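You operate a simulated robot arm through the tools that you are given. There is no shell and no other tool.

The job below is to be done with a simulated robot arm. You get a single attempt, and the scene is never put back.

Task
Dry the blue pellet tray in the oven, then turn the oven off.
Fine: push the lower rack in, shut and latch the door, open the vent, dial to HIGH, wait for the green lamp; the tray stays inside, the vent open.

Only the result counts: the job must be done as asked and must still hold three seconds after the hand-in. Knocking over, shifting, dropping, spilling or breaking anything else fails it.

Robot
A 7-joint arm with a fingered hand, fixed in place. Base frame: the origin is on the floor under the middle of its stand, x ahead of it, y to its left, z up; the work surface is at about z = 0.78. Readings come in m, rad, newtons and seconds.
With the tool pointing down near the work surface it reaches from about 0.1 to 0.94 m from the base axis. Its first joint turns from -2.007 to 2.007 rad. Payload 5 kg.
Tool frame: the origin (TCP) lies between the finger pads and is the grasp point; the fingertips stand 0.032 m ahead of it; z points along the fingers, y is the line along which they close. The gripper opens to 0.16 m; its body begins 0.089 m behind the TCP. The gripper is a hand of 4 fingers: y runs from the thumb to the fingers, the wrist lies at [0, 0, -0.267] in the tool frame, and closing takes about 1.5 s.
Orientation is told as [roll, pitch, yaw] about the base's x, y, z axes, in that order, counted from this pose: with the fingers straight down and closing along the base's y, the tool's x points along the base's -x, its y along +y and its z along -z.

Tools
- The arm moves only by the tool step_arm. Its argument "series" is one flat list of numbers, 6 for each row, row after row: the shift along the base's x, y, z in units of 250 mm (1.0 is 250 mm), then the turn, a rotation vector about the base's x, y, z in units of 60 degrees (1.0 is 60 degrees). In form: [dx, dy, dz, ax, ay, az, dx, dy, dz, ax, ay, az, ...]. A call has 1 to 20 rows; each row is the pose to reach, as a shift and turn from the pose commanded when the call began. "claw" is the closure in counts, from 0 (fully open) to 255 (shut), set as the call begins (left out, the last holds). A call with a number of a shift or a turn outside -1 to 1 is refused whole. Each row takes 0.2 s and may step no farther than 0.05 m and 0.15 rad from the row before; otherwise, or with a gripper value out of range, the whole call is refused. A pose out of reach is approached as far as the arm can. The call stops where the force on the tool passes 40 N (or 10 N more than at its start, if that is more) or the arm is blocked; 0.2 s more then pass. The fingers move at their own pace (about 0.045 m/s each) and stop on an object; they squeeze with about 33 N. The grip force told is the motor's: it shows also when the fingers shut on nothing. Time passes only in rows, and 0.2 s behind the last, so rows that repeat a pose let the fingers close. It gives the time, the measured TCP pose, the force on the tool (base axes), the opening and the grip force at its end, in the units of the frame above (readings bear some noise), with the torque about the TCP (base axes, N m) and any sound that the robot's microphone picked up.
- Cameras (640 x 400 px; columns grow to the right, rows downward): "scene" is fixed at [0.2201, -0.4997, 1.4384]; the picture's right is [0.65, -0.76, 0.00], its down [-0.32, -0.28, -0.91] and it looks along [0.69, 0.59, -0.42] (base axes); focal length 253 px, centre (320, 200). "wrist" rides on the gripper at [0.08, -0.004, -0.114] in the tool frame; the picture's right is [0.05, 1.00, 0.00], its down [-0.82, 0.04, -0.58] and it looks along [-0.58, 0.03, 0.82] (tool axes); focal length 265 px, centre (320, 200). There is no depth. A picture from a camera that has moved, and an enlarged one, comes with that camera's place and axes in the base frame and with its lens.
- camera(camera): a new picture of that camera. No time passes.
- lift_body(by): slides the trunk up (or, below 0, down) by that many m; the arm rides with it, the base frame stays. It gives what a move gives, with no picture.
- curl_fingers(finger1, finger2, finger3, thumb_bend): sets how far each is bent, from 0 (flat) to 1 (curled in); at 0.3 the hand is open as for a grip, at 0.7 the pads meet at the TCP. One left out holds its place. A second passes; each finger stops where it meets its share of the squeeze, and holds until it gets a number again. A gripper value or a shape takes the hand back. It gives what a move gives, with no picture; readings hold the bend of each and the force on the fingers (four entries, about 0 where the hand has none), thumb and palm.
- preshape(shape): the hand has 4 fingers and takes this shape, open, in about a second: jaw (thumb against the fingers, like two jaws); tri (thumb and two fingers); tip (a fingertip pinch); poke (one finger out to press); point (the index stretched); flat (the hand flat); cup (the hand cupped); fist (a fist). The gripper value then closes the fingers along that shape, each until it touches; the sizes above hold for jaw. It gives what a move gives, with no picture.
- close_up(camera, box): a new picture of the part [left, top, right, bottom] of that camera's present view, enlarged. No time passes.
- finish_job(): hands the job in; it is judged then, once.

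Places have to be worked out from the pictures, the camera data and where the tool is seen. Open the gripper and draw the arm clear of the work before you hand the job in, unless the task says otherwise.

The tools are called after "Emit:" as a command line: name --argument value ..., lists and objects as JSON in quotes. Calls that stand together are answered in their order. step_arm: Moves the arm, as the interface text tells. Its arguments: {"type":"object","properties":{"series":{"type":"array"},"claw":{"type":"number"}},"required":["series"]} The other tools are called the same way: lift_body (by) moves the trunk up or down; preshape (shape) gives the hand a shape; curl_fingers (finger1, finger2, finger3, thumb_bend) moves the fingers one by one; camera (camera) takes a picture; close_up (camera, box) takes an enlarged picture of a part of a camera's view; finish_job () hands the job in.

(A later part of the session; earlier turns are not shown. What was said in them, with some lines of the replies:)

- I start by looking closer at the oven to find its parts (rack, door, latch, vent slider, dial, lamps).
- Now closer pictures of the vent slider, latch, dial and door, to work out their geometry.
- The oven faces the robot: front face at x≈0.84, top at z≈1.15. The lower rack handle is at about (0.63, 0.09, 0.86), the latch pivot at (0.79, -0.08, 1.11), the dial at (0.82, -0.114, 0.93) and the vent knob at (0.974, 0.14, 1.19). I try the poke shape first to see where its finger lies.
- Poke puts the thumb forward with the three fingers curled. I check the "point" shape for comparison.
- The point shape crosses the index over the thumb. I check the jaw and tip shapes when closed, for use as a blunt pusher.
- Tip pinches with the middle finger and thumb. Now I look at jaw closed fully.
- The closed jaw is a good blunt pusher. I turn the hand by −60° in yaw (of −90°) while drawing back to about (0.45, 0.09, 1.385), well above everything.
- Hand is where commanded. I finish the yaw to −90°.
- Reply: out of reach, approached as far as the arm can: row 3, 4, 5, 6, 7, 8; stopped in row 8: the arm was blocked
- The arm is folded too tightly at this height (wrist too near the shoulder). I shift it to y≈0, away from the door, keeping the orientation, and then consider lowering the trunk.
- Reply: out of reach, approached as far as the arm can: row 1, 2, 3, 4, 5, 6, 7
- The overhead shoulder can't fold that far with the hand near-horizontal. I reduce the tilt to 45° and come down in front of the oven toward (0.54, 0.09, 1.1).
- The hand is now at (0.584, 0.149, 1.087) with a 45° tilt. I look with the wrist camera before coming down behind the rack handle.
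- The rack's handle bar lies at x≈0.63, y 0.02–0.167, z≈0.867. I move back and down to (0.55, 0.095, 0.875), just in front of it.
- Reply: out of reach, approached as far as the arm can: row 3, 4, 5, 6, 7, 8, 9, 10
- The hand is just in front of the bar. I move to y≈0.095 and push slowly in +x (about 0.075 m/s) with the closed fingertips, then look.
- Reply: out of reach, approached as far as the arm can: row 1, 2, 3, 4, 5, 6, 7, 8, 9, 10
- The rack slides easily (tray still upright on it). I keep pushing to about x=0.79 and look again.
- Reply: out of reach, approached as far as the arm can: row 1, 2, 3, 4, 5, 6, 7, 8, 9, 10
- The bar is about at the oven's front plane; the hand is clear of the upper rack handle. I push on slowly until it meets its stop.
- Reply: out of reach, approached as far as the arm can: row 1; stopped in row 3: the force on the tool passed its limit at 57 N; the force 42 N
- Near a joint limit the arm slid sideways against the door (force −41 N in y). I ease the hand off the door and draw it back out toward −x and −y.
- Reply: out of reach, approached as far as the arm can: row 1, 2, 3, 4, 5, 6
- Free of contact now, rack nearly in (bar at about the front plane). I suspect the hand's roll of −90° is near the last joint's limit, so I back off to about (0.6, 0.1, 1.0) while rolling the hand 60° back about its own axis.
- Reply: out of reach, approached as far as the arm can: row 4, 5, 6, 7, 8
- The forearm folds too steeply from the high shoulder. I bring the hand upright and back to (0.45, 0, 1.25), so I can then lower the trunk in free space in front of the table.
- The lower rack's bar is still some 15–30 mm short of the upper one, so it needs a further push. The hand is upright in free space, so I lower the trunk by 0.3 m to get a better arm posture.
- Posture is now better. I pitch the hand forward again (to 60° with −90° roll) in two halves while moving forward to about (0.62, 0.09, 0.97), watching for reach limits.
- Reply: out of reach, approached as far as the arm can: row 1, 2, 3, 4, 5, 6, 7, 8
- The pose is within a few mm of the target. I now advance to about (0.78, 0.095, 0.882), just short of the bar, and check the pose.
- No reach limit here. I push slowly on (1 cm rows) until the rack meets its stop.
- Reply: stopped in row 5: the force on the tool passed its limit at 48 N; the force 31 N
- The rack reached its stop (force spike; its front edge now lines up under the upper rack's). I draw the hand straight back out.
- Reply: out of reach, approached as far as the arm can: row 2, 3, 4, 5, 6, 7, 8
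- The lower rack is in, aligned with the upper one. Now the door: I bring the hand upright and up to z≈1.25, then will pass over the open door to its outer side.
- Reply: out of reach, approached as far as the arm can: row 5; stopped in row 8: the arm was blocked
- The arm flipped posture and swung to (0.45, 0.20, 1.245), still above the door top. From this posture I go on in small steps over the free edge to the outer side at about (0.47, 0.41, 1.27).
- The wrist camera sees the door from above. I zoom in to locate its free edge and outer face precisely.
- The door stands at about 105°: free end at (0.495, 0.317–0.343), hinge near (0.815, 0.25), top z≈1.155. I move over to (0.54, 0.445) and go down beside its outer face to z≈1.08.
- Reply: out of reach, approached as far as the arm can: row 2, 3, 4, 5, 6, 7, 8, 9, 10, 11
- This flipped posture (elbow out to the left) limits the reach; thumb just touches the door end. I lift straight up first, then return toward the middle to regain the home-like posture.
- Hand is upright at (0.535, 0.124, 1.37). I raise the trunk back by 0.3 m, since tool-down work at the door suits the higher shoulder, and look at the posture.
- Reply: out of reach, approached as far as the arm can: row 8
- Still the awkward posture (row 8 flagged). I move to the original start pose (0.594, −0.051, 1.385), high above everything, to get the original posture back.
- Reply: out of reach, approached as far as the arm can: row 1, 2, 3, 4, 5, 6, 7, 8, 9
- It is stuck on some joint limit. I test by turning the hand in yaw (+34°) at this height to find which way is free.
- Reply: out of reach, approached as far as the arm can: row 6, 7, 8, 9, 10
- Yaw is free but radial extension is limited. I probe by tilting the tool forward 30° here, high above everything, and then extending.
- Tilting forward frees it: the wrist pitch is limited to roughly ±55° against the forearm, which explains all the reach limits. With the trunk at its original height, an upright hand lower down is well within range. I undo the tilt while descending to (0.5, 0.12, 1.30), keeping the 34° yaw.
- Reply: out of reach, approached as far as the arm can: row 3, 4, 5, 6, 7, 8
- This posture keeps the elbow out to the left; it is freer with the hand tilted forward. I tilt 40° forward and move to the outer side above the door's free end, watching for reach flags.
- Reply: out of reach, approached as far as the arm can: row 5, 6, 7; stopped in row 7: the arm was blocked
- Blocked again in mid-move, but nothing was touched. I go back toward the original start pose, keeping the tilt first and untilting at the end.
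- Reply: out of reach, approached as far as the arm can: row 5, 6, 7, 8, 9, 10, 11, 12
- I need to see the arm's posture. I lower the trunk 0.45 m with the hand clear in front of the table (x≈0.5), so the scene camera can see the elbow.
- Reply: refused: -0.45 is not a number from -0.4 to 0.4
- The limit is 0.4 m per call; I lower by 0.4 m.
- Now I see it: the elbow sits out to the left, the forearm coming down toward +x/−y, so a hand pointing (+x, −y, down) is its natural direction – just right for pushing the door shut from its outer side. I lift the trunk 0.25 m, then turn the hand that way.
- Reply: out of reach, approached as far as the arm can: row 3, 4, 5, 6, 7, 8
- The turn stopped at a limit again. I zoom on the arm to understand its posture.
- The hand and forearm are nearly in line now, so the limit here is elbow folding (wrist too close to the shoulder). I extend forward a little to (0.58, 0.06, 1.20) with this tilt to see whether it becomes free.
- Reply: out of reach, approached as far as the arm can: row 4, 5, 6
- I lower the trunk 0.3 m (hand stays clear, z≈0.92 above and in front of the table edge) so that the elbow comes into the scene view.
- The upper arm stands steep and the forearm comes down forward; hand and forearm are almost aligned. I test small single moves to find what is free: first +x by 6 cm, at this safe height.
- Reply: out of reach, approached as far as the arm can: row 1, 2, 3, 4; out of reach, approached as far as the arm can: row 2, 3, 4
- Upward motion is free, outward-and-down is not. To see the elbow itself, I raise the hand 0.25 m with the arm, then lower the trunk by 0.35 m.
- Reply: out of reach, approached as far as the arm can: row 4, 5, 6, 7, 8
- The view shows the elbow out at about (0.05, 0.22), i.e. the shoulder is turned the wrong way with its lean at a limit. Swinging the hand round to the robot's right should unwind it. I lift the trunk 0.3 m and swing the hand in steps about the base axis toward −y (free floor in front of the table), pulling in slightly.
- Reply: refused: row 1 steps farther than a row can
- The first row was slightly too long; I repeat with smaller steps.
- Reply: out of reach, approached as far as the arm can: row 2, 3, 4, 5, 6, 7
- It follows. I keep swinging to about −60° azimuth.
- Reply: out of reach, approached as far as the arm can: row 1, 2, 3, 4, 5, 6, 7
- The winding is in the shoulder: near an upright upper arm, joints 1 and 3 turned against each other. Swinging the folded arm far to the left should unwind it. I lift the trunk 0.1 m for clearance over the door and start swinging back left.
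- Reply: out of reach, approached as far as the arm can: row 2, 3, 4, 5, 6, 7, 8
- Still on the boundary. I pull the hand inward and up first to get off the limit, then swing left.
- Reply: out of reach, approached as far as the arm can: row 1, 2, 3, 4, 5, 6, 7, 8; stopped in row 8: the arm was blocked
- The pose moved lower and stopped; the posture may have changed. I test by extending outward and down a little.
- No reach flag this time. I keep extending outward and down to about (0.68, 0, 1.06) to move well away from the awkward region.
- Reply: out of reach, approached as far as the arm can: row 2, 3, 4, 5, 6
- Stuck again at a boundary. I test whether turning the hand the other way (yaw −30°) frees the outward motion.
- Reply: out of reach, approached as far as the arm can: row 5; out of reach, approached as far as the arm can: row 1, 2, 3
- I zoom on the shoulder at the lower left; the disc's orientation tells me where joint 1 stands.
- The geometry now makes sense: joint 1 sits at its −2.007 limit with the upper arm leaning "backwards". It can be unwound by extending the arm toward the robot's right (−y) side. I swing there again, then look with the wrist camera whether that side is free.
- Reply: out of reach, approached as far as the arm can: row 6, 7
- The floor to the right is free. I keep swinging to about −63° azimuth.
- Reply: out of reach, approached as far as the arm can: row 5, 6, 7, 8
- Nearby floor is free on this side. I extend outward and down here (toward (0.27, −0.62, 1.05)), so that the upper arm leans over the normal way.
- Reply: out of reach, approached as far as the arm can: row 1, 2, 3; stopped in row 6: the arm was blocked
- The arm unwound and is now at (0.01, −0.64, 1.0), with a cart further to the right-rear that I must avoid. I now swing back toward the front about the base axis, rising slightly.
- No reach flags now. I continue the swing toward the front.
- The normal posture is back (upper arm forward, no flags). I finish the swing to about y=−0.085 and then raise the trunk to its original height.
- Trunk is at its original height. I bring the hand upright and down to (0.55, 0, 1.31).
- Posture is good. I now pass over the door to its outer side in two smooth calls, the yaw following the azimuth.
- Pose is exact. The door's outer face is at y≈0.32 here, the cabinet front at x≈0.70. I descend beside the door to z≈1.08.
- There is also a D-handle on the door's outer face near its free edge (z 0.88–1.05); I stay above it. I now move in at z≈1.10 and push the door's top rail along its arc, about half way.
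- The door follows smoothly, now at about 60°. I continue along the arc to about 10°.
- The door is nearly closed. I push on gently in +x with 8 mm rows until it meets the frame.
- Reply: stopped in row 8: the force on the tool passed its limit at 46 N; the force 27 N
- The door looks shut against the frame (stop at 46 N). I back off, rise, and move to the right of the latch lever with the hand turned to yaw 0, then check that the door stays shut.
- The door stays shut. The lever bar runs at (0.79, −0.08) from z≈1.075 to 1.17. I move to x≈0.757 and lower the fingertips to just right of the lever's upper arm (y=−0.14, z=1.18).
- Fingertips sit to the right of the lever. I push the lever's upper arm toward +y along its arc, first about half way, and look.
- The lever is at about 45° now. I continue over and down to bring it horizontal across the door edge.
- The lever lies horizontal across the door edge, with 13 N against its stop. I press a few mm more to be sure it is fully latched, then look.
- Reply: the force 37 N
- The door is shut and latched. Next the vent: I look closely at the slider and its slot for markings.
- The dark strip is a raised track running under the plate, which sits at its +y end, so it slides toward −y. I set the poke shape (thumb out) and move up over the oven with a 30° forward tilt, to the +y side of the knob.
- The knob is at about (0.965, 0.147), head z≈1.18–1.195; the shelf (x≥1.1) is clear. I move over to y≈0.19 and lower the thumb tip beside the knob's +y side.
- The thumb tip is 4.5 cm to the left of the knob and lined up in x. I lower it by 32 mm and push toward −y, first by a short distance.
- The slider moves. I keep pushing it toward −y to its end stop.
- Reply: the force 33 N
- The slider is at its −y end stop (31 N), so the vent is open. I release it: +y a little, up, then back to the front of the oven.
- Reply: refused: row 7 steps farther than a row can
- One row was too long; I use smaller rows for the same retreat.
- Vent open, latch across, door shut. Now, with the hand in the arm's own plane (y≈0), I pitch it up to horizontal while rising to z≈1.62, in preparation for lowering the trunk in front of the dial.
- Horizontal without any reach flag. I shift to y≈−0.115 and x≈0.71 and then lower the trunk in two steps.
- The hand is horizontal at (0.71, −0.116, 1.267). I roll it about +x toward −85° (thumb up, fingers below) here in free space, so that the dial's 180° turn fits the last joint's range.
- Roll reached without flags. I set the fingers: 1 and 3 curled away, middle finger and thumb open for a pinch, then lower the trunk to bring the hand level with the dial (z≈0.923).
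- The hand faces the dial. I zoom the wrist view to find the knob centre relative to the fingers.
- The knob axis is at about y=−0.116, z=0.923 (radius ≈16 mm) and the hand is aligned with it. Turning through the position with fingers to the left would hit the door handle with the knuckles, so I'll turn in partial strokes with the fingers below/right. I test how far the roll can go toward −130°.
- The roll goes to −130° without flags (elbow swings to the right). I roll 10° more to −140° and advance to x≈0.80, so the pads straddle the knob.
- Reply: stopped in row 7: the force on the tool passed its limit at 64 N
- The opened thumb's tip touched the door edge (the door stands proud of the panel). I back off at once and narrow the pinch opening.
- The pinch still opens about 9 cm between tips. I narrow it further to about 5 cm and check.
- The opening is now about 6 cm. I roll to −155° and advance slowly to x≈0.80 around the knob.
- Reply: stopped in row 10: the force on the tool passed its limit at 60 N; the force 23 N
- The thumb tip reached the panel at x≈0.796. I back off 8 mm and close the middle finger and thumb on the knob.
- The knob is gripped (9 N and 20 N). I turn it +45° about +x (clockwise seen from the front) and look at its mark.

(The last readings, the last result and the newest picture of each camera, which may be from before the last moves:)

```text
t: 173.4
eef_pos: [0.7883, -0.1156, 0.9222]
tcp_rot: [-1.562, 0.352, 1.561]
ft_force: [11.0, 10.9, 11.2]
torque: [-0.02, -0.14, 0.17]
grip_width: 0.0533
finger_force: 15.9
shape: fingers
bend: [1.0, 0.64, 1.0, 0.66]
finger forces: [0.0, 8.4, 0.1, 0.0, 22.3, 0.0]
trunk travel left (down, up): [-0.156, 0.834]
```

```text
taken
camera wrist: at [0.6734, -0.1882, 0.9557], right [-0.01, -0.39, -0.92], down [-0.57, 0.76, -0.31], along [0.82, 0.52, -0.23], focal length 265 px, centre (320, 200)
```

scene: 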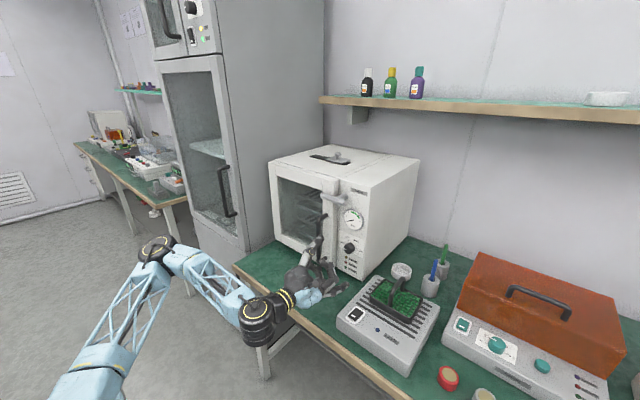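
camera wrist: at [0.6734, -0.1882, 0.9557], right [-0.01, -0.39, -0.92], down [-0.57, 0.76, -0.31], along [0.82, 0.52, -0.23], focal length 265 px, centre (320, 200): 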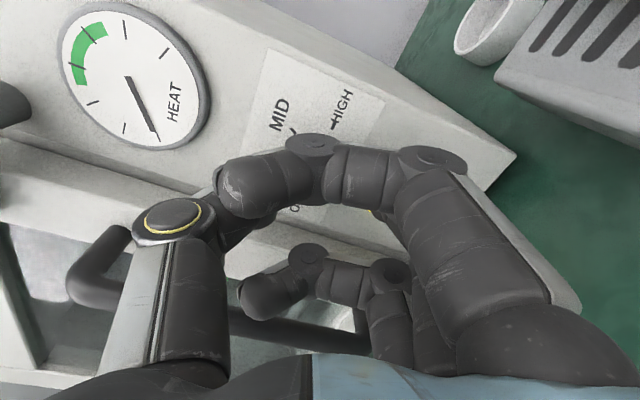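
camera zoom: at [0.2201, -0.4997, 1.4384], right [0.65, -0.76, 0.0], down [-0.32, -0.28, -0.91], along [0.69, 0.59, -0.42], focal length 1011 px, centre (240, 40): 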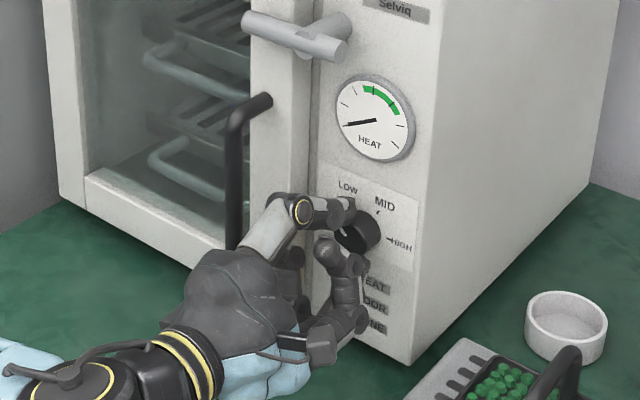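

I zoom in to see whether the mark has moved with the hand.

Emit:
close_up --camera "scene" --box '[325, 225, 365, 265]'

```text
10.00 times, centred on (345, 245) of scene
camera zoom: at [0.2201, -0.4997, 1.4384], right [0.65, -0.76, 0.0], down [-0.32, -0.28, -0.91], along [0.69, 0.59, -0.42], focal length 2527 px, centre (70, -250)
```

zoom: 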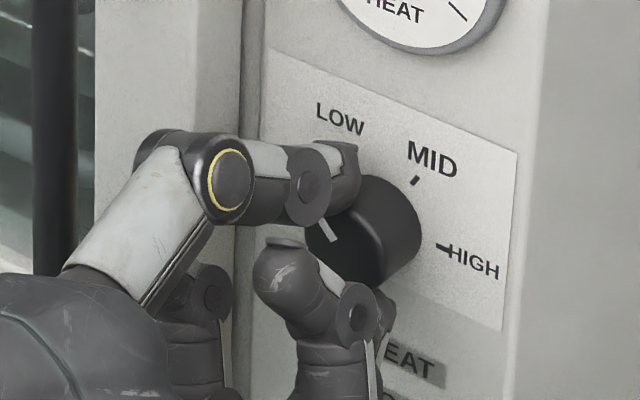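

The mark has followed the hand. I continue another 42° (to roll −68°).

Emit:
step_arm --series '[0, 0, 0, 0.1, 0, 0, 0, 0, 0, 0.2, 0, 0, 0, 0, 0, 0.3, 0, 0, 0, 0, 0, 0.4, 0, 0, 0, 0, 0, 0.5, 0, 0, 0, 0, 0, 0.6, 0, 0, 0, 0, 0, 0.7, 0, 0]'

Emit:
close_up --camera "scene" --box '[325, 225, 365, 265]'

Emit:
close_up --camera "scene" --box '[270, 180, 390, 290]'

```text
t: 175.0
eef_pos: [0.7875, -0.1157, 0.9245]
tcp_rot: [-1.555, -0.382, 1.562]
ft_force: [10.4, 7.9, 14.1]
torque: [0.0, -0.26, 0.2]
grip_width: 0.0528
finger_force: 14.2
shape: fingers
bend: [1.0, 0.63, 1.0, 0.66]
finger forces: [0.0, 9.5, 0.0, 0.0, 18.8, 0.0]
trunk travel left (down, up): [-0.156, 0.834]
```

```text
10.00 times, centred on (345, 245) of scene
camera zoom: at [0.2201, -0.4997, 1.4384], right [0.65, -0.76, 0.0], down [-0.32, -0.28, -0.91], along [0.69, 0.59, -0.42], focal length 2527 px, centre (70, -250)
```

zoom: 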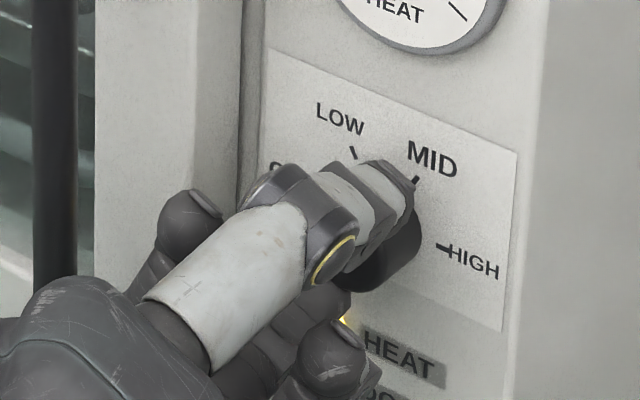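

```text
3.64 times, centred on (330, 235) of scene
camera zoom: at [0.2201, -0.4997, 1.4384], right [0.65, -0.76, 0.0], down [-0.32, -0.28, -0.91], along [0.69, 0.59, -0.42], focal length 919 px, centre (284, 73)
```

zoom: 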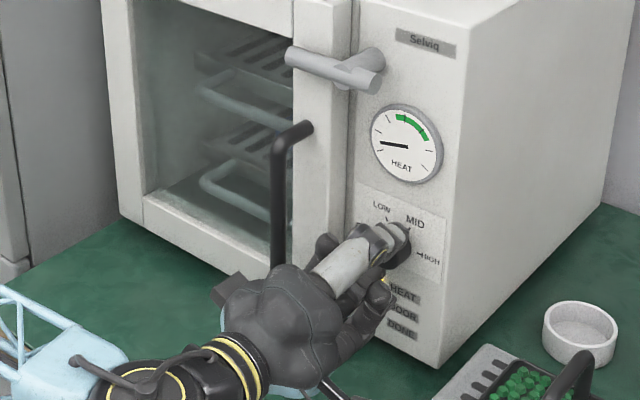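

The HEAT lamp is on and the needle starts to move; the dial is near 87°. I open the pinch and roll back to −155° for the second stroke.

Emit:
curl_fingers --finger2 0.55 --thumb_bend 0.56

Emit:
step_arm --series '[0, 0, 0, -0.12, 0, 0, 0, 0, 0, -0.24, 0, 0, 0, 0, 0, -0.36, 0, 0, 0, 0, 0, -0.48, 0, 0, 0, 0, 0, -0.6, 0, 0, 0, 0, 0, -0.72, 0, 0]'

Emit:
step_arm --series '[0, 0, 0, -0.12, 0, 0, 0, 0, 0, -0.24, 0, 0, 0, 0, 0, -0.36, 0, 0, 0, 0, 0, -0.48, 0, 0, 0, 0, 0, -0.6, 0, 0, 0, 0, 0, -0.72, 0, 0]'

Emit:
close_up --camera "scene" --box '[325, 225, 365, 265]'

```text
t: 176.0
eef_pos: [0.789, -0.1154, 0.9241]
tcp_rot: [-1.556, -0.381, 1.562]
ft_force: [1.0, -0.3, -0.2]
torque: [0.0, -0.01, 0.0]
grip_width: 0.0578
finger_force: 0.0
shape: fingers
bend: [1.0, 0.55, 1.0, 0.56]
finger forces: [0.1, 0.0, 0.1, 0.0, 0.0, 0.0]
trunk travel left (down, up): [-0.156, 0.834]
```

```text
t: 177.4
eef_pos: [0.7888, -0.116, 0.9236]
tcp_rot: [-1.561, 0.374, 1.563]
ft_force: [-0.2, -0.3, -0.9]
torque: [0.01, 0.0, 0.0]
grip_width: 0.0581
finger_force: 0.1
shape: fingers
bend: [1.0, 0.55, 1.0, 0.56]
finger forces: [0.0, 0.0, 0.0, 0.1, 0.0, 0.0]
trunk travel left (down, up): [-0.156, 0.834]
```

```text
t: 178.8
eef_pos: [0.7879, -0.1168, 0.9238]
tcp_rot: [-1.576, 1.13, 1.554]
ft_force: [0.6, -0.1, -0.2]
torque: [-0.01, -0.02, 0.0]
grip_width: 0.0578
finger_force: 0.2
shape: fingers
bend: [1.0, 0.55, 1.0, 0.56]
finger forces: [0.1, 0.1, 0.1, 0.0, 0.1, 0.0]
trunk travel left (down, up): [-0.156, 0.834]
```

```text
10.00 times, centred on (345, 245) of scene
camera zoom: at [0.2201, -0.4997, 1.4384], right [0.65, -0.76, 0.0], down [-0.32, -0.28, -0.91], along [0.69, 0.59, -0.42], focal length 2527 px, centre (70, -250)
```

zoom: 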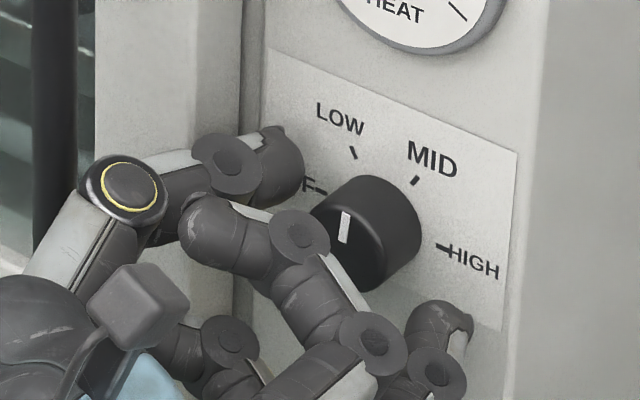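

The mark now points straight up (≈90°). I grip again and turn the second half, aiming for HIGH at 180°.

Emit:
curl_fingers --finger2 0.75 --thumb_bend 0.75

Emit:
step_arm --series '[0, 0, 0, 0.1, 0, 0, 0, 0, 0, 0.2, 0, 0, 0, 0, 0, 0.3, 0, 0, 0, 0, 0, 0.4, 0, 0, 0, 0, 0, 0.5, 0, 0, 0, 0, 0, 0.6, 0, 0, 0, 0, 0, 0.7, 0, 0, 0, 0, 0, 0.8, 0, 0]'

Emit:
step_arm --series '[0, 0, 0, 0.1, 0, 0, 0, 0, 0, 0.2, 0, 0, 0, 0, 0, 0.3, 0, 0, 0, 0, 0, 0.4, 0, 0, 0, 0, 0, 0.5, 0, 0, 0, 0, 0, 0.6, 0, 0, 0, 0, 0, 0.7, 0, 0]'

Emit:
close_up --camera "scene" --box '[325, 225, 365, 265]'

Emit:
close_up --camera "scene" --box '[270, 180, 390, 290]'

```text
t: 179.8
eef_pos: [0.7882, -0.1157, 0.9237]
tcp_rot: [-1.575, 1.128, 1.554]
ft_force: [11.5, 10.1, 7.0]
torque: [-0.03, -0.07, 0.03]
grip_width: 0.053
finger_force: 14.5
shape: fingers
bend: [1.0, 0.63, 1.0, 0.66]
finger forces: [0.0, 9.0, 0.1, 0.1, 19.9, 0.1]
trunk travel left (down, up): [-0.156, 0.834]
```

```text
t: 181.6
eef_pos: [0.7892, -0.1146, 0.9251]
tcp_rot: [-1.56, 0.288, 1.561]
ft_force: [6.6, 10.1, 10.5]
torque: [-0.02, -0.17, 0.26]
grip_width: 0.0533
finger_force: 15.3
shape: fingers
bend: [1.0, 0.63, 1.0, 0.66]
finger forces: [0.0, 8.2, 0.0, 0.0, 22.5, 0.0]
trunk travel left (down, up): [-0.156, 0.834]
```

```text
t: 183.2
eef_pos: [0.7874, -0.1164, 0.9252]
tcp_rot: [-1.554, -0.447, 1.558]
ft_force: [6.4, 0.4, 12.7]
torque: [-0.18, -0.31, 0.0]
grip_width: 0.0529
finger_force: 14.8
shape: fingers
bend: [1.0, 0.63, 1.0, 0.67]
finger forces: [0.0, 9.7, 0.0, 0.0, 19.8, 0.0]
trunk travel left (down, up): [-0.156, 0.834]
```

```text
10.00 times, centred on (345, 245) of scene
camera zoom: at [0.2201, -0.4997, 1.4384], right [0.65, -0.76, 0.0], down [-0.32, -0.28, -0.91], along [0.69, 0.59, -0.42], focal length 2527 px, centre (70, -250)
```

zoom: 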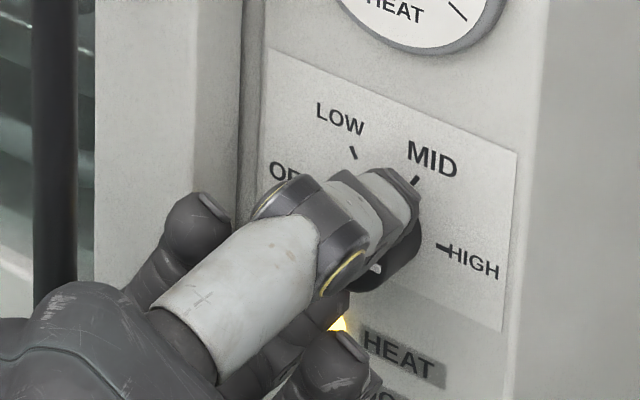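

```text
3.64 times, centred on (330, 235) of scene
camera zoom: at [0.2201, -0.4997, 1.4384], right [0.65, -0.76, 0.0], down [-0.32, -0.28, -0.91], along [0.69, 0.59, -0.42], focal length 919 px, centre (284, 73)
```

zoom: 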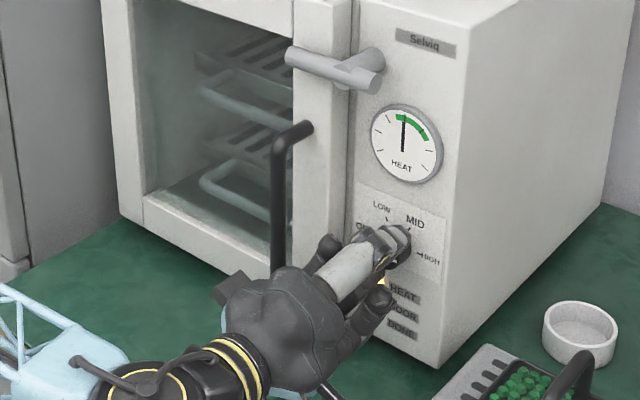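

The gauge needle is rising into the green band. I open the pinch and draw back a little to see the dial and the lamps.

Emit:
curl_fingers --finger2 0.55 --thumb_bend 0.56

Emit:
step_arm --series '[-0.06, 0, 0, 0, 0, 0, -0.14, 0, 0, 0, 0, 0, -0.22, 0, 0, 0, 0, 0, -0.3, 0, 0, 0, 0, 0]'

Emit:
close_up --camera "scene" --box '[310, 200, 390, 280]'

Emit:
camera --camera "wrist"

```text
t: 184.2
eef_pos: [0.7886, -0.1155, 0.9241]
tcp_rot: [-1.551, -0.446, 1.563]
ft_force: [0.0, -0.2, 0.2]
torque: [-0.02, 0.03, 0.03]
grip_width: 0.058
finger_force: 0.1
shape: fingers
bend: [1.0, 0.55, 1.0, 0.56]
finger forces: [0.0, 0.0, 0.1, 0.0, 0.1, 0.0]
trunk travel left (down, up): [-0.156, 0.834]
```

```text
t: 185.2
eef_pos: [0.7132, -0.1158, 0.9242]
tcp_rot: [-1.555, -0.443, 1.563]
ft_force: [0.8, 0.2, -0.3]
torque: [0.01, 0.01, 0.0]
grip_width: 0.0578
finger_force: 0.1
shape: fingers
bend: [1.0, 0.55, 1.0, 0.56]
finger forces: [0.0, 0.0, 0.1, 0.0, 0.0, 0.0]
trunk travel left (down, up): [-0.156, 0.834]
```

```text
5.00 times, centred on (350, 240) of scene
camera zoom: at [0.2201, -0.4997, 1.4384], right [0.65, -0.76, 0.0], down [-0.32, -0.28, -0.91], along [0.69, 0.59, -0.42], focal length 1264 px, centre (170, 0)
```

zoom: 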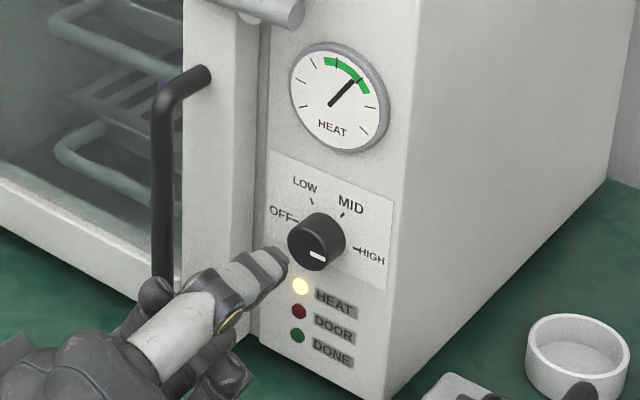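

```text
taken
camera wrist: at [0.5977, -0.1902, 0.8938], right [-0.01, 0.38, -0.92], down [-0.57, 0.76, 0.32], along [0.82, 0.53, 0.21], focal length 265 px, centre (320, 200)
```

wrist: 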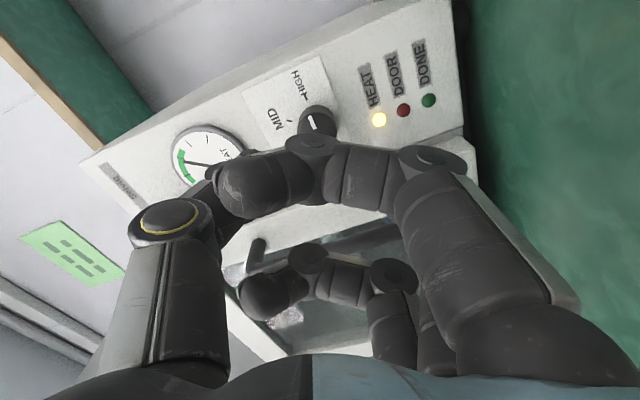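

The mark points to HIGH, the HEAT lamp is lit and the needle is in the green. I wait in place, watching the DONE lamp.

Emit:
step_arm --series '[0, 0, 0, 0, 0, 0, 0, 0, 0, 0, 0, 0, 0, 0, 0, 0, 0, 0, 0, 0, 0, 0, 0, 0, 0, 0, 0, 0, 0, 0, 0, 0, 0, 0, 0, 0, 0, 0, 0, 0, 0, 0, 0, 0, 0, 0, 0, 0, 0, 0, 0, 0, 0, 0, 0, 0, 0, 0, 0, 0]'

Emit:
close_up --camera "scene" --box '[310, 200, 390, 280]'

```text
t: 187.4
eef_pos: [0.7132, -0.1159, 0.9228]
tcp_rot: [-1.554, -0.445, 1.562]
ft_force: [-0.6, 0.1, 0.3]
torque: [-0.01, -0.04, 0.03]
grip_width: 0.058
finger_force: 0.1
shape: fingers
bend: [1.0, 0.55, 1.0, 0.56]
finger forces: [0.0, 0.0, 0.0, 0.1, 0.1, 0.1]
trunk travel left (down, up): [-0.156, 0.834]
```

```text
5.00 times, centred on (350, 240) of scene
camera zoom: at [0.2201, -0.4997, 1.4384], right [0.65, -0.76, 0.0], down [-0.32, -0.28, -0.91], along [0.69, 0.59, -0.42], focal length 1264 px, centre (170, 0)
```

zoom: 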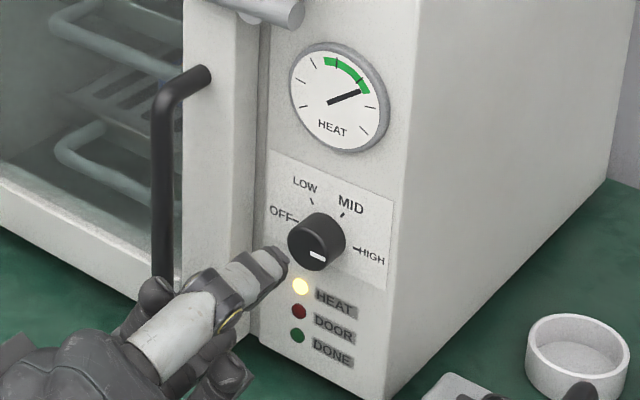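

The needle is near the upper end of the green band. I wait further.

Emit:
step_arm --series '[0, 0, 0, 0, 0, 0, 0, 0, 0, 0, 0, 0, 0, 0, 0, 0, 0, 0, 0, 0, 0, 0, 0, 0, 0, 0, 0, 0, 0, 0, 0, 0, 0, 0, 0, 0, 0, 0, 0, 0, 0, 0, 0, 0, 0, 0, 0, 0, 0, 0, 0, 0, 0, 0, 0, 0, 0, 0, 0, 0]'

Emit:
close_up --camera "scene" --box '[310, 200, 390, 280]'

```text
t: 189.6
eef_pos: [0.7138, -0.1153, 0.9235]
tcp_rot: [-1.553, -0.445, 1.562]
ft_force: [0.5, -0.7, 0.3]
torque: [0.0, -0.03, 0.03]
grip_width: 0.0578
finger_force: 0.0
shape: fingers
bend: [1.0, 0.55, 1.0, 0.56]
finger forces: [0.1, 0.1, 0.0, 0.0, 0.0, 0.0]
trunk travel left (down, up): [-0.156, 0.834]
```

```text
5.00 times, centred on (350, 240) of scene
camera zoom: at [0.2201, -0.4997, 1.4384], right [0.65, -0.76, 0.0], down [-0.32, -0.28, -0.91], along [0.69, 0.59, -0.42], focal length 1264 px, centre (170, 0)
```

zoom: 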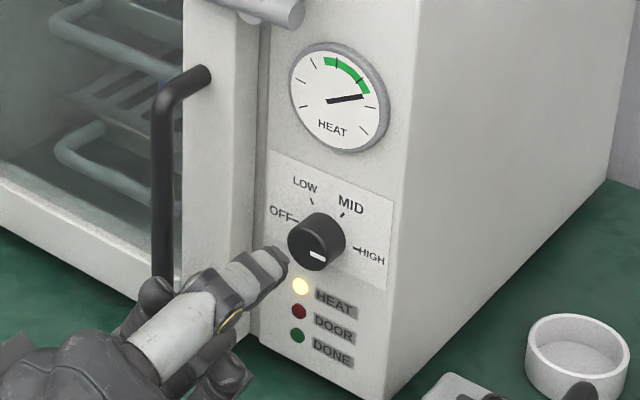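

The needle is levelling off at the top of the band. I keep waiting, 4 s at a time.

Emit:
step_arm --series '[0, 0, 0, 0, 0, 0, 0, 0, 0, 0, 0, 0, 0, 0, 0, 0, 0, 0, 0, 0, 0, 0, 0, 0, 0, 0, 0, 0, 0, 0, 0, 0, 0, 0, 0, 0, 0, 0, 0, 0, 0, 0, 0, 0, 0, 0, 0, 0, 0, 0, 0, 0, 0, 0, 0, 0, 0, 0, 0, 0, 0, 0, 0, 0, 0, 0, 0, 0, 0, 0, 0, 0, 0, 0, 0, 0, 0, 0, 0, 0, 0, 0, 0, 0, 0, 0, 0, 0, 0, 0, 0, 0, 0, 0, 0, 0, 0, 0, 0, 0, 0, 0, 0, 0, 0, 0, 0, 0]'

Emit:
close_up --camera "scene" --box '[310, 200, 390, 280]'

```text
t: 193.4
eef_pos: [0.7142, -0.1166, 0.9235]
tcp_rot: [-1.554, -0.445, 1.56]
ft_force: [0.6, -1.5, 0.0]
torque: [-0.01, 0.01, -0.02]
grip_width: 0.0579
finger_force: 0.1
shape: fingers
bend: [1.0, 0.55, 1.0, 0.56]
finger forces: [0.0, 0.0, 0.0, 0.0, 0.0, 0.0]
trunk travel left (down, up): [-0.156, 0.834]
```

```text
5.00 times, centred on (350, 240) of scene
camera zoom: at [0.2201, -0.4997, 1.4384], right [0.65, -0.76, 0.0], down [-0.32, -0.28, -0.91], along [0.69, 0.59, -0.42], focal length 1264 px, centre (170, 0)
```

zoom: 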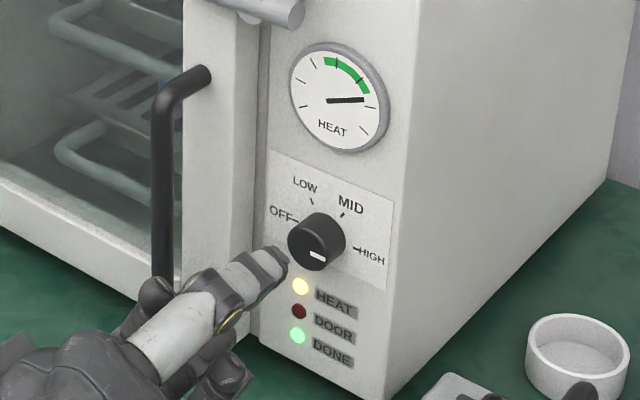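

The green DONE lamp is lit. Now I turn the oven off: advance onto the knob again at this roll and grip it.

Emit:
step_arm --series '[0.08, 0, 0, 0, 0, 0, 0.16, 0, 0, 0, 0, 0, 0.23, 0, 0, 0, 0, 0, 0.296, 0, 0, 0, 0, 0]'

Emit:
curl_fingers --finger2 0.75 --thumb_bend 0.75

Emit:
step_arm --series '[0, 0, 0, -0.1, 0, 0, 0, 0, 0, -0.2, 0, 0, 0, 0, 0, -0.3, 0, 0, 0, 0, 0, -0.4, 0, 0, 0, 0, 0, -0.5, 0, 0, 0, 0, 0, -0.6, 0, 0, 0, 0, 0, -0.7, 0, 0, 0, 0, 0, -0.75, 0, 0]'

Emit:
step_arm --series '[0, 0, 0, -0.1, 0, 0, 0, 0, 0, -0.2, 0, 0, 0, 0, 0, -0.3, 0, 0, 0, 0, 0, -0.4, 0, 0, 0, 0, 0, -0.5, 0, 0, 0, 0, 0, -0.6, 0, 0, 0, 0, 0, -0.7, 0, 0, 0, 0, 0, -0.78, 0, 0]'

Emit:
close_up --camera "scene" --box '[310, 200, 390, 280]'

```text
t: 194.4
eef_pos: [0.788, -0.1156, 0.9241]
tcp_rot: [-1.555, -0.445, 1.562]
ft_force: [-0.1, 0.6, 0.5]
torque: [-0.02, -0.02, 0.01]
grip_width: 0.058
finger_force: 0.0
shape: fingers
bend: [1.0, 0.55, 1.0, 0.56]
finger forces: [0.1, 0.0, 0.0, 0.0, 0.0, 0.0]
trunk travel left (down, up): [-0.156, 0.834]
```

```text
t: 195.4
eef_pos: [0.7891, -0.1162, 0.9231]
tcp_rot: [-1.555, -0.445, 1.561]
ft_force: [11.2, -4.9, 11.4]
torque: [0.02, -0.09, -0.03]
grip_width: 0.0532
finger_force: 13.8
shape: fingers
bend: [1.0, 0.63, 1.0, 0.66]
finger forces: [0.0, 8.5, 0.1, 0.1, 19.9, 0.0]
trunk travel left (down, up): [-0.156, 0.834]
```

```text
t: 197.2
eef_pos: [0.7874, -0.1151, 0.925]
tcp_rot: [-1.563, 0.342, 1.561]
ft_force: [9.2, -3.0, 15.7]
torque: [0.03, -0.28, -0.09]
grip_width: 0.0532
finger_force: 15.1
shape: fingers
bend: [1.0, 0.63, 1.0, 0.66]
finger forces: [0.0, 8.1, 0.1, 0.0, 21.7, 0.0]
trunk travel left (down, up): [-0.156, 0.834]
```

```text
t: 199.0
eef_pos: [0.7872, -0.115, 0.9248]
tcp_rot: [-1.577, 1.16, 1.55]
ft_force: [7.2, 4.2, 14.8]
torque: [-0.02, -0.31, -0.01]
grip_width: 0.0533
finger_force: 14.7
shape: fingers
bend: [1.0, 0.63, 1.0, 0.66]
finger forces: [0.0, 10.0, 0.0, 0.0, 19.2, 0.1]
trunk travel left (down, up): [-0.156, 0.834]
```

```text
5.00 times, centred on (350, 240) of scene
camera zoom: at [0.2201, -0.4997, 1.4384], right [0.65, -0.76, 0.0], down [-0.32, -0.28, -0.91], along [0.69, 0.59, -0.42], focal length 1264 px, centre (170, 0)
```

zoom: 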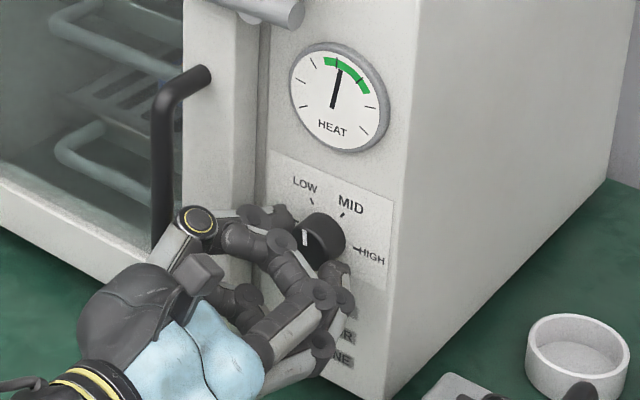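

The mark points up (≈90°). I open, roll forward to −65° again, and regrip for the second half of the way to OFF.

Emit:
curl_fingers --finger2 0.55 --thumb_bend 0.56

Emit:
step_arm --series '[0, 0, 0, 0.12, 0, 0, 0, 0, 0, 0.24, 0, 0, 0, 0, 0, 0.36, 0, 0, 0, 0, 0, 0.48, 0, 0, 0, 0, 0, 0.6, 0, 0, 0, 0, 0, 0.72, 0, 0, 0, 0, 0, 0.78, 0, 0]'

Emit:
step_arm --series '[0, 0, 0, 0.12, 0, 0, 0, 0, 0, 0.24, 0, 0, 0, 0, 0, 0.36, 0, 0, 0, 0, 0, 0.48, 0, 0, 0, 0, 0, 0.6, 0, 0, 0, 0, 0, 0.72, 0, 0, 0, 0, 0, 0.75, 0, 0]'

Emit:
curl_fingers --finger2 0.75 --thumb_bend 0.75

Emit:
close_up --camera "scene" --box '[310, 200, 390, 280]'

```text
t: 200.0
eef_pos: [0.7884, -0.1159, 0.9246]
tcp_rot: [-1.578, 1.158, 1.551]
ft_force: [-0.3, -0.1, 0.4]
torque: [0.04, 0.01, 0.03]
grip_width: 0.0579
finger_force: 0.1
shape: fingers
bend: [1.0, 0.55, 1.0, 0.56]
finger forces: [0.0, 0.0, 0.1, 0.0, 0.0, 0.0]
trunk travel left (down, up): [-0.156, 0.834]
```

```text
t: 201.6
eef_pos: [0.7875, -0.1165, 0.923]
tcp_rot: [-1.56, 0.34, 1.564]
ft_force: [0.6, -0.3, 0.3]
torque: [-0.03, 0.01, -0.02]
grip_width: 0.0579
finger_force: 0.0
shape: fingers
bend: [1.0, 0.55, 1.0, 0.56]
finger forces: [0.1, 0.1, 0.0, 0.0, 0.1, 0.0]
trunk travel left (down, up): [-0.156, 0.834]
```

```text
t: 203.2
eef_pos: [0.7874, -0.1156, 0.9246]
tcp_rot: [-1.553, -0.447, 1.562]
ft_force: [-1.2, 0.1, 0.3]
torque: [0.0, 0.01, 0.02]
grip_width: 0.0577
finger_force: 0.1
shape: fingers
bend: [1.0, 0.55, 1.0, 0.56]
finger forces: [0.1, 0.1, 0.0, 0.0, 0.1, 0.0]
trunk travel left (down, up): [-0.156, 0.834]
```

```text
t: 204.2
eef_pos: [0.7882, -0.1172, 0.9251]
tcp_rot: [-1.555, -0.446, 1.563]
ft_force: [11.2, -3.6, 11.3]
torque: [0.03, -0.16, -0.07]
grip_width: 0.0532
finger_force: 14.5
shape: fingers
bend: [1.0, 0.63, 1.0, 0.66]
finger forces: [0.0, 8.9, 0.0, 0.1, 19.6, 0.1]
trunk travel left (down, up): [-0.156, 0.834]
```

```text
5.00 times, centred on (350, 240) of scene
camera zoom: at [0.2201, -0.4997, 1.4384], right [0.65, -0.76, 0.0], down [-0.32, -0.28, -0.91], along [0.69, 0.59, -0.42], focal length 1264 px, centre (170, 0)
```

zoom: 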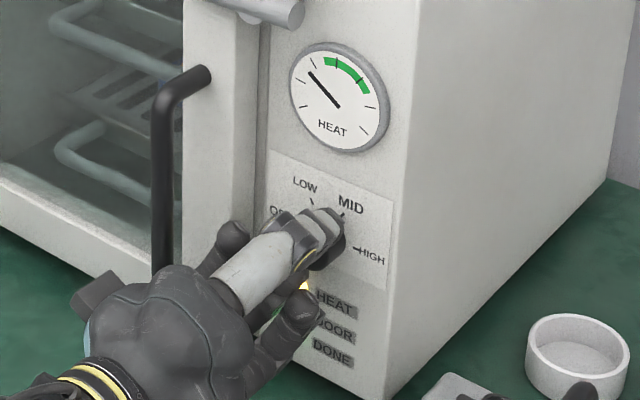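

The knob is gripped again. I turn −90° to bring the mark back to OFF.

Emit:
step_arm --series '[0, 0, 0, -0.1, 0, 0, 0, 0, 0, -0.2, 0, 0, 0, 0, 0, -0.3, 0, 0, 0, 0, 0, -0.4, 0, 0, 0, 0, 0, -0.5, 0, 0, 0, 0, 0, -0.6, 0, 0, 0, 0, 0, -0.7, 0, 0, 0, 0, 0, -0.75, 0, 0]'

Emit:
step_arm --series '[0, 0, 0, -0.1, 0, 0, 0, 0, 0, -0.2, 0, 0, 0, 0, 0, -0.3, 0, 0, 0, 0, 0, -0.4, 0, 0, 0, 0, 0, -0.5, 0, 0, 0, 0, 0, -0.6, 0, 0, 0, 0, 0, -0.7, 0, 0, 0, 0, 0, -0.78, 0, 0]'

Emit:
close_up --camera "scene" --box '[325, 225, 365, 265]'

Emit:
close_up --camera "scene" --box '[310, 200, 390, 280]'

```text
t: 206.0
eef_pos: [0.7873, -0.1158, 0.9234]
tcp_rot: [-1.562, 0.342, 1.562]
ft_force: [9.7, -2.3, 16.6]
torque: [0.03, -0.32, -0.08]
grip_width: 0.0531
finger_force: 14.7
shape: fingers
bend: [1.0, 0.63, 1.0, 0.66]
finger forces: [0.0, 8.2, 0.0, 0.0, 21.6, 0.0]
trunk travel left (down, up): [-0.156, 0.834]
```

```text
t: 207.8
eef_pos: [0.7879, -0.1122, 0.9243]
tcp_rot: [-1.575, 1.158, 1.555]
ft_force: [-2.0, 10.7, 2.0]
torque: [0.37, -0.06, 0.29]
grip_width: 0.0524
finger_force: 17.5
shape: fingers
bend: [1.0, 0.63, 1.0, 0.67]
finger forces: [0.0, 13.0, 0.0, 0.1, 21.1, 0.1]
trunk travel left (down, up): [-0.156, 0.834]
```

```text
10.00 times, centred on (345, 245) of scene
camera zoom: at [0.2201, -0.4997, 1.4384], right [0.65, -0.76, 0.0], down [-0.32, -0.28, -0.91], along [0.69, 0.59, -0.42], focal length 2527 px, centre (70, -250)
```

zoom: 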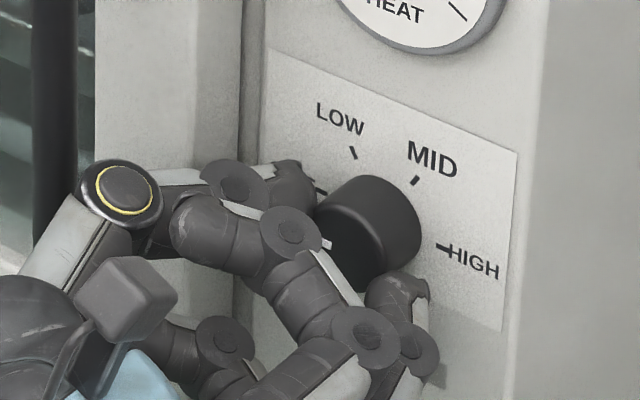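

```text
5.00 times, centred on (350, 240) of scene
camera zoom: at [0.2201, -0.4997, 1.4384], right [0.65, -0.76, 0.0], down [-0.32, -0.28, -0.91], along [0.69, 0.59, -0.42], focal length 1264 px, centre (170, 0)
```

zoom: 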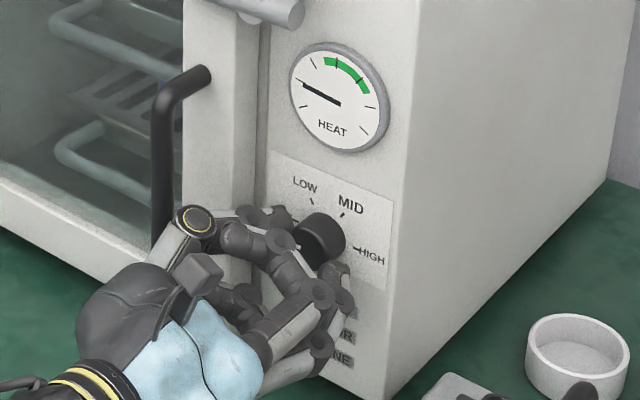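

A torque of 0.37 N m shows the knob at its OFF stop, the mark pointing left. I open the pinch and draw back to verify.

Emit:
curl_fingers --finger2 0.55 --thumb_bend 0.56

Emit:
step_arm --series '[-0.06, 0, 0, 0, 0, 0, -0.14, 0, 0, 0, 0, 0, -0.22, 0, 0, 0, 0, 0, -0.3, 0, 0, 0, 0, 0]'

Emit:
close_up --camera "scene" --box '[310, 200, 390, 280]'

Emit:
camera --camera "wrist"

```text
t: 208.8
eef_pos: [0.7882, -0.1175, 0.9245]
tcp_rot: [-1.58, 1.157, 1.548]
ft_force: [0.6, 0.0, -1.0]
torque: [0.0, 0.0, 0.03]
grip_width: 0.0579
finger_force: 0.0
shape: fingers
bend: [1.0, 0.55, 1.0, 0.56]
finger forces: [0.0, 0.0, 0.0, 0.1, 0.1, 0.1]
trunk travel left (down, up): [-0.156, 0.834]
```

```text
t: 209.8
eef_pos: [0.7105, -0.1138, 0.9306]
tcp_rot: [-1.607, 1.145, 1.528]
ft_force: [0.5, 0.4, 0.8]
torque: [-0.04, 0.01, 0.02]
grip_width: 0.058
finger_force: 0.0
shape: fingers
bend: [1.0, 0.55, 1.0, 0.56]
finger forces: [0.0, 0.1, 0.0, 0.0, 0.0, 0.0]
trunk travel left (down, up): [-0.156, 0.834]
```

```text
5.00 times, centred on (350, 240) of scene
camera zoom: at [0.2201, -0.4997, 1.4384], right [0.65, -0.76, 0.0], down [-0.32, -0.28, -0.91], along [0.69, 0.59, -0.42], focal length 1264 px, centre (170, 0)
```

zoom: 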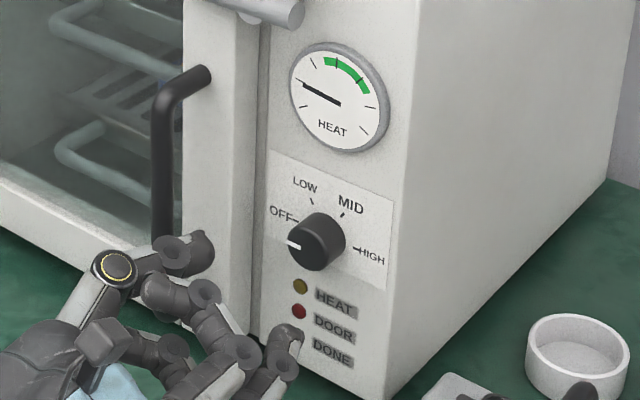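

```text
taken
camera wrist: at [0.5945, -0.1434, 1.0027], right [-0.01, -0.93, -0.37], down [-0.56, 0.31, -0.77], along [0.83, 0.2, -0.53], focal length 265 px, centre (320, 200)
```

wrist: 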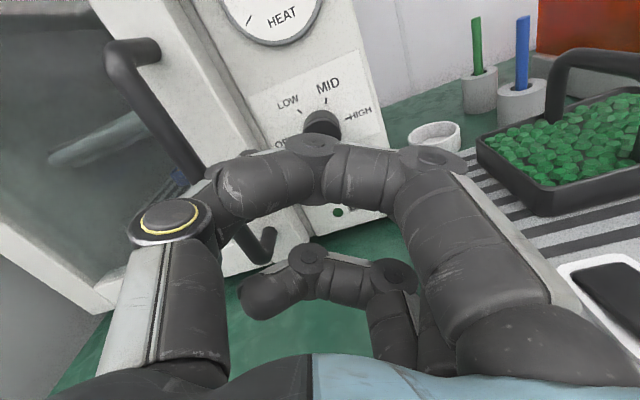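

Dial at OFF, HEAT lamp out. I roll the hand back to about −90° in place, clear of everything, before lifting away.

Emit:
step_arm --series '[-0.01, 0, -0.005, 0.12, 0, 0, -0.02, 0, -0.01, 0.24, 0, 0, -0.02, 0, -0.02, 0.36, 0, 0, -0.02, 0, -0.02, 0.48, 0, 0, -0.02, 0, -0.02, 0.6, 0, 0]'

Emit:
step_arm --series '[0, 0, 0, 0.12, 0, 0, 0, 0, 0, 0.24, 0, 0, 0, 0, 0, 0.36, 0, 0, 0, 0, 0, 0.46, 0, 0]'

Emit:
camera --camera "scene"

```text
t: 211.0
eef_pos: [0.7075, -0.1153, 0.9185]
tcp_rot: [-1.562, 0.527, 1.562]
ft_force: [0.2, -0.1, 0.3]
torque: [-0.01, -0.01, 0.01]
grip_width: 0.058
finger_force: 0.0
shape: fingers
bend: [1.0, 0.55, 1.0, 0.56]
finger forces: [0.0, 0.0, 0.0, 0.0, 0.0, 0.0]
trunk travel left (down, up): [-0.156, 0.834]
```

```text
t: 212.0
eef_pos: [0.7061, -0.1163, 0.9176]
tcp_rot: [-1.559, 0.046, 1.561]
ft_force: [-0.4, 0.7, -0.7]
torque: [0.01, -0.04, -0.03]
grip_width: 0.0578
finger_force: 0.1
shape: fingers
bend: [1.0, 0.55, 1.0, 0.56]
finger forces: [0.0, 0.1, 0.0, 0.0, 0.0, 0.1]
trunk travel left (down, up): [-0.156, 0.834]
```

```text
taken
```

scene: 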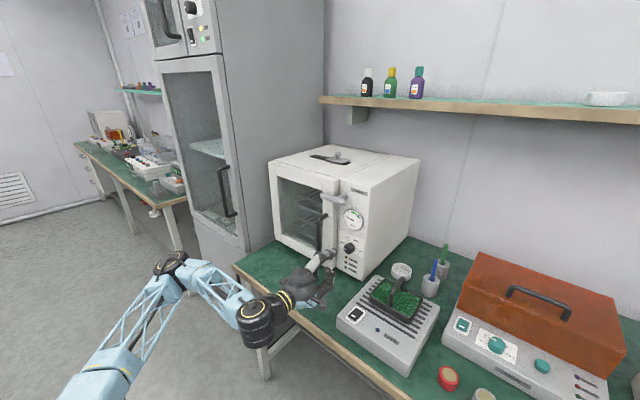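

I pull back 2 cm more and lift the trunk 0.4 m, straight up in front of the oven.

Emit:
step_arm --series '[-0.04, 0, 0.01, 0, 0, 0, -0.08, 0, 0.02, 0, 0, 0]'

Emit:
lift_body --by 0.4

Emit:
camera --camera "scene"

```text
t: 212.6
eef_pos: [0.688, -0.1158, 0.9235]
tcp_rot: [-1.559, 0.049, 1.562]
ft_force: [0.5, -0.3, -0.1]
torque: [-0.01, 0.04, 0.02]
grip_width: 0.0578
finger_force: 0.1
shape: fingers
bend: [1.0, 0.55, 1.0, 0.56]
finger forces: [0.1, 0.0, 0.0, 0.0, 0.1, 0.0]
trunk travel left (down, up): [-0.156, 0.834]
```

```text
t: 216.4
eef_pos: [0.687, -0.1161, 1.3233]
tcp_rot: [-1.558, 0.047, 1.561]
ft_force: [-0.5, 0.0, 0.2]
torque: [-0.03, 0.01, 0.01]
grip_width: 0.058
finger_force: 0.1
shape: fingers
bend: [1.0, 0.55, 1.0, 0.56]
finger forces: [0.1, 0.1, 0.0, 0.0, 0.1, 0.1]
trunk travel left (down, up): [-0.556, 0.434]
```

```text
taken
```

scene: 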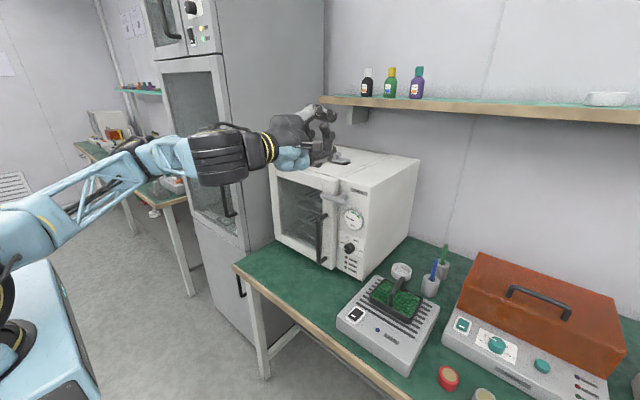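

Clear of the oven. I open the hand and check the whole scene closely before handing in.

Emit:
lift_body --by 0.2

Emit:
preshape --shape "jaw"

Emit:
camera --camera "scene"

Emit:
close_up --camera "scene" --box '[250, 130, 430, 290]'

Emit:
close_up --camera "scene" --box '[265, 170, 345, 270]'

Emit:
close_up --camera "scene" --box '[320, 180, 400, 280]'

```text
t: 218.6
eef_pos: [0.6876, -0.1155, 1.524]
tcp_rot: [-1.559, 0.047, 1.562]
ft_force: [0.4, 0.1, 0.8]
torque: [0.01, 0.02, 0.03]
grip_width: 0.058
finger_force: 0.1
shape: fingers
bend: [1.0, 0.55, 1.0, 0.56]
finger forces: [0.1, 0.1, 0.1, 0.0, 0.0, 0.0]
trunk travel left (down, up): [-0.756, 0.234]
```

```text
t: 219.5
eef_pos: [0.688, -0.1156, 1.5247]
tcp_rot: [-1.559, 0.048, 1.563]
ft_force: [0.6, 0.1, 0.0]
torque: [0.02, 0.01, 0.01]
grip_width: 0.1599
finger_force: 0.1
shape: jaw
bend: [0.3, 0.3, 0.3, 0.3]
finger forces: [0.0, 0.0, 0.0, 0.0, 0.0, 0.1]
trunk travel left (down, up): [-0.756, 0.234]
```

```text
taken
```

scene: 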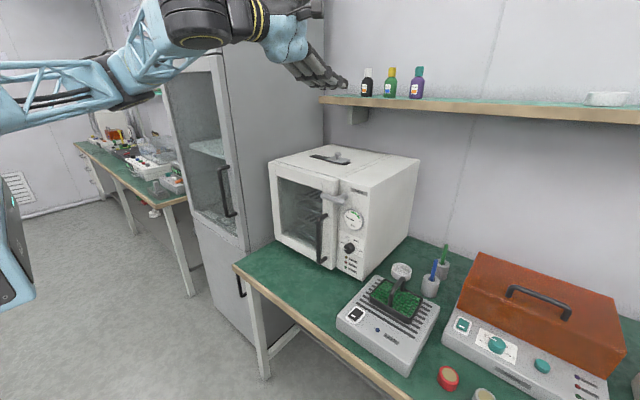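

```text
2.50 times, centred on (340, 210) of scene
camera zoom: at [0.2201, -0.4997, 1.4384], right [0.65, -0.76, 0.0], down [-0.32, -0.28, -0.91], along [0.69, 0.59, -0.42], focal length 632 px, centre (270, 175)
```

zoom: 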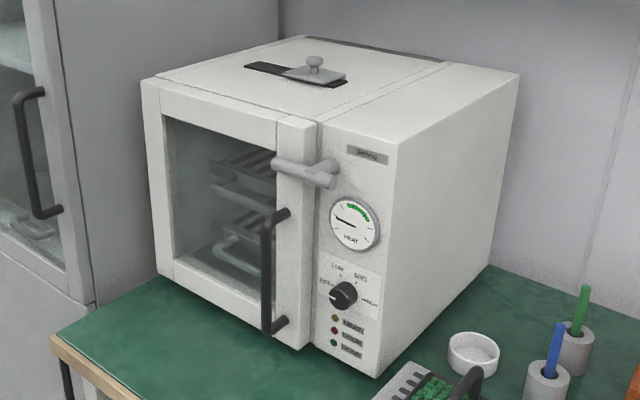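

```text
4.00 times, centred on (305, 220) of scene
camera zoom: at [0.2201, -0.4997, 1.4384], right [0.65, -0.76, 0.0], down [-0.32, -0.28, -0.91], along [0.69, 0.59, -0.42], focal length 1011 px, centre (380, 120)
```

zoom: 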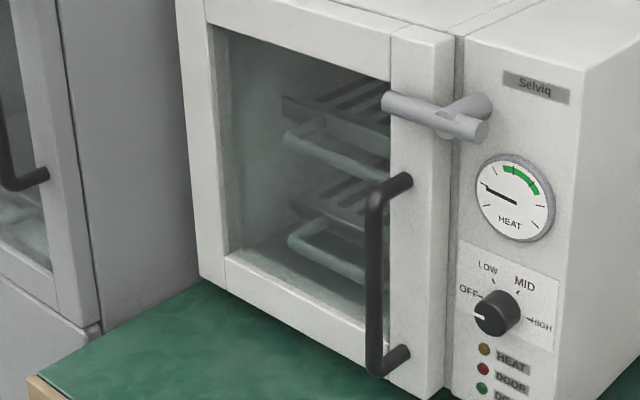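

```text
4.00 times, centred on (360, 230) of scene
camera zoom: at [0.2201, -0.4997, 1.4384], right [0.65, -0.76, 0.0], down [-0.32, -0.28, -0.91], along [0.69, 0.59, -0.42], focal length 1011 px, centre (160, 80)
```

zoom: 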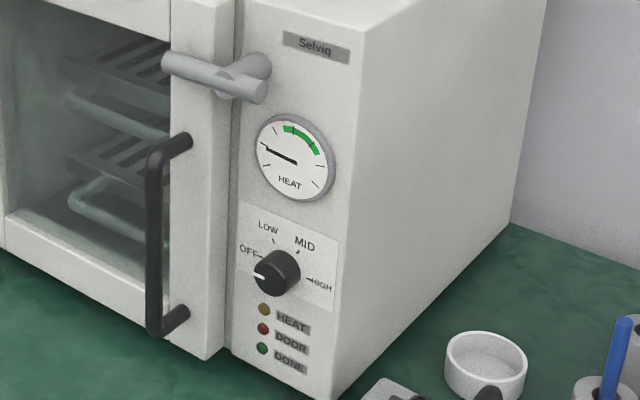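

Everything holds: lower rack and tray are inside, door is shut with the latch across it, vent slider is open, and the dial is on OFF with the lamps out. The hand is open and clear, so I hand the job in.

Emit:
finish_job

```text
The job is handed in.
```

The blue pellet tray is dried and the oven is off; I've handed the job in, but no verdict came back with it.

- **Rack and tray:** I pushed the lower rack in to its stop, level with the upper one. The tray stayed upright while I pushed and is still inside.
- **Door:** It is shut against the frame, with the latch lever turned across its edge.
- **Vent:** I slid it to its −y end stop and left it there. The slider has no markings. I took that end as open because the plate sat at the opposite end at the start.
- **Drying:** With the dial on HIGH, the green DONE lamp came on about 10 seconds later. The gauge needle went slightly past the top of the green band before levelling off.
- **Off:** The dial is back on OFF at its stop, and the HEAT and DONE lamps are out.

While pushing the rack I nudged the open door slightly wider, before I closed it. While reaching for the dial, the thumb pressed on the door edge and then on the panel (peaks of about 60 N). I saw nothing shift, and the last pictures show nothing else on the table moved. The hand is open and clear of the oven.
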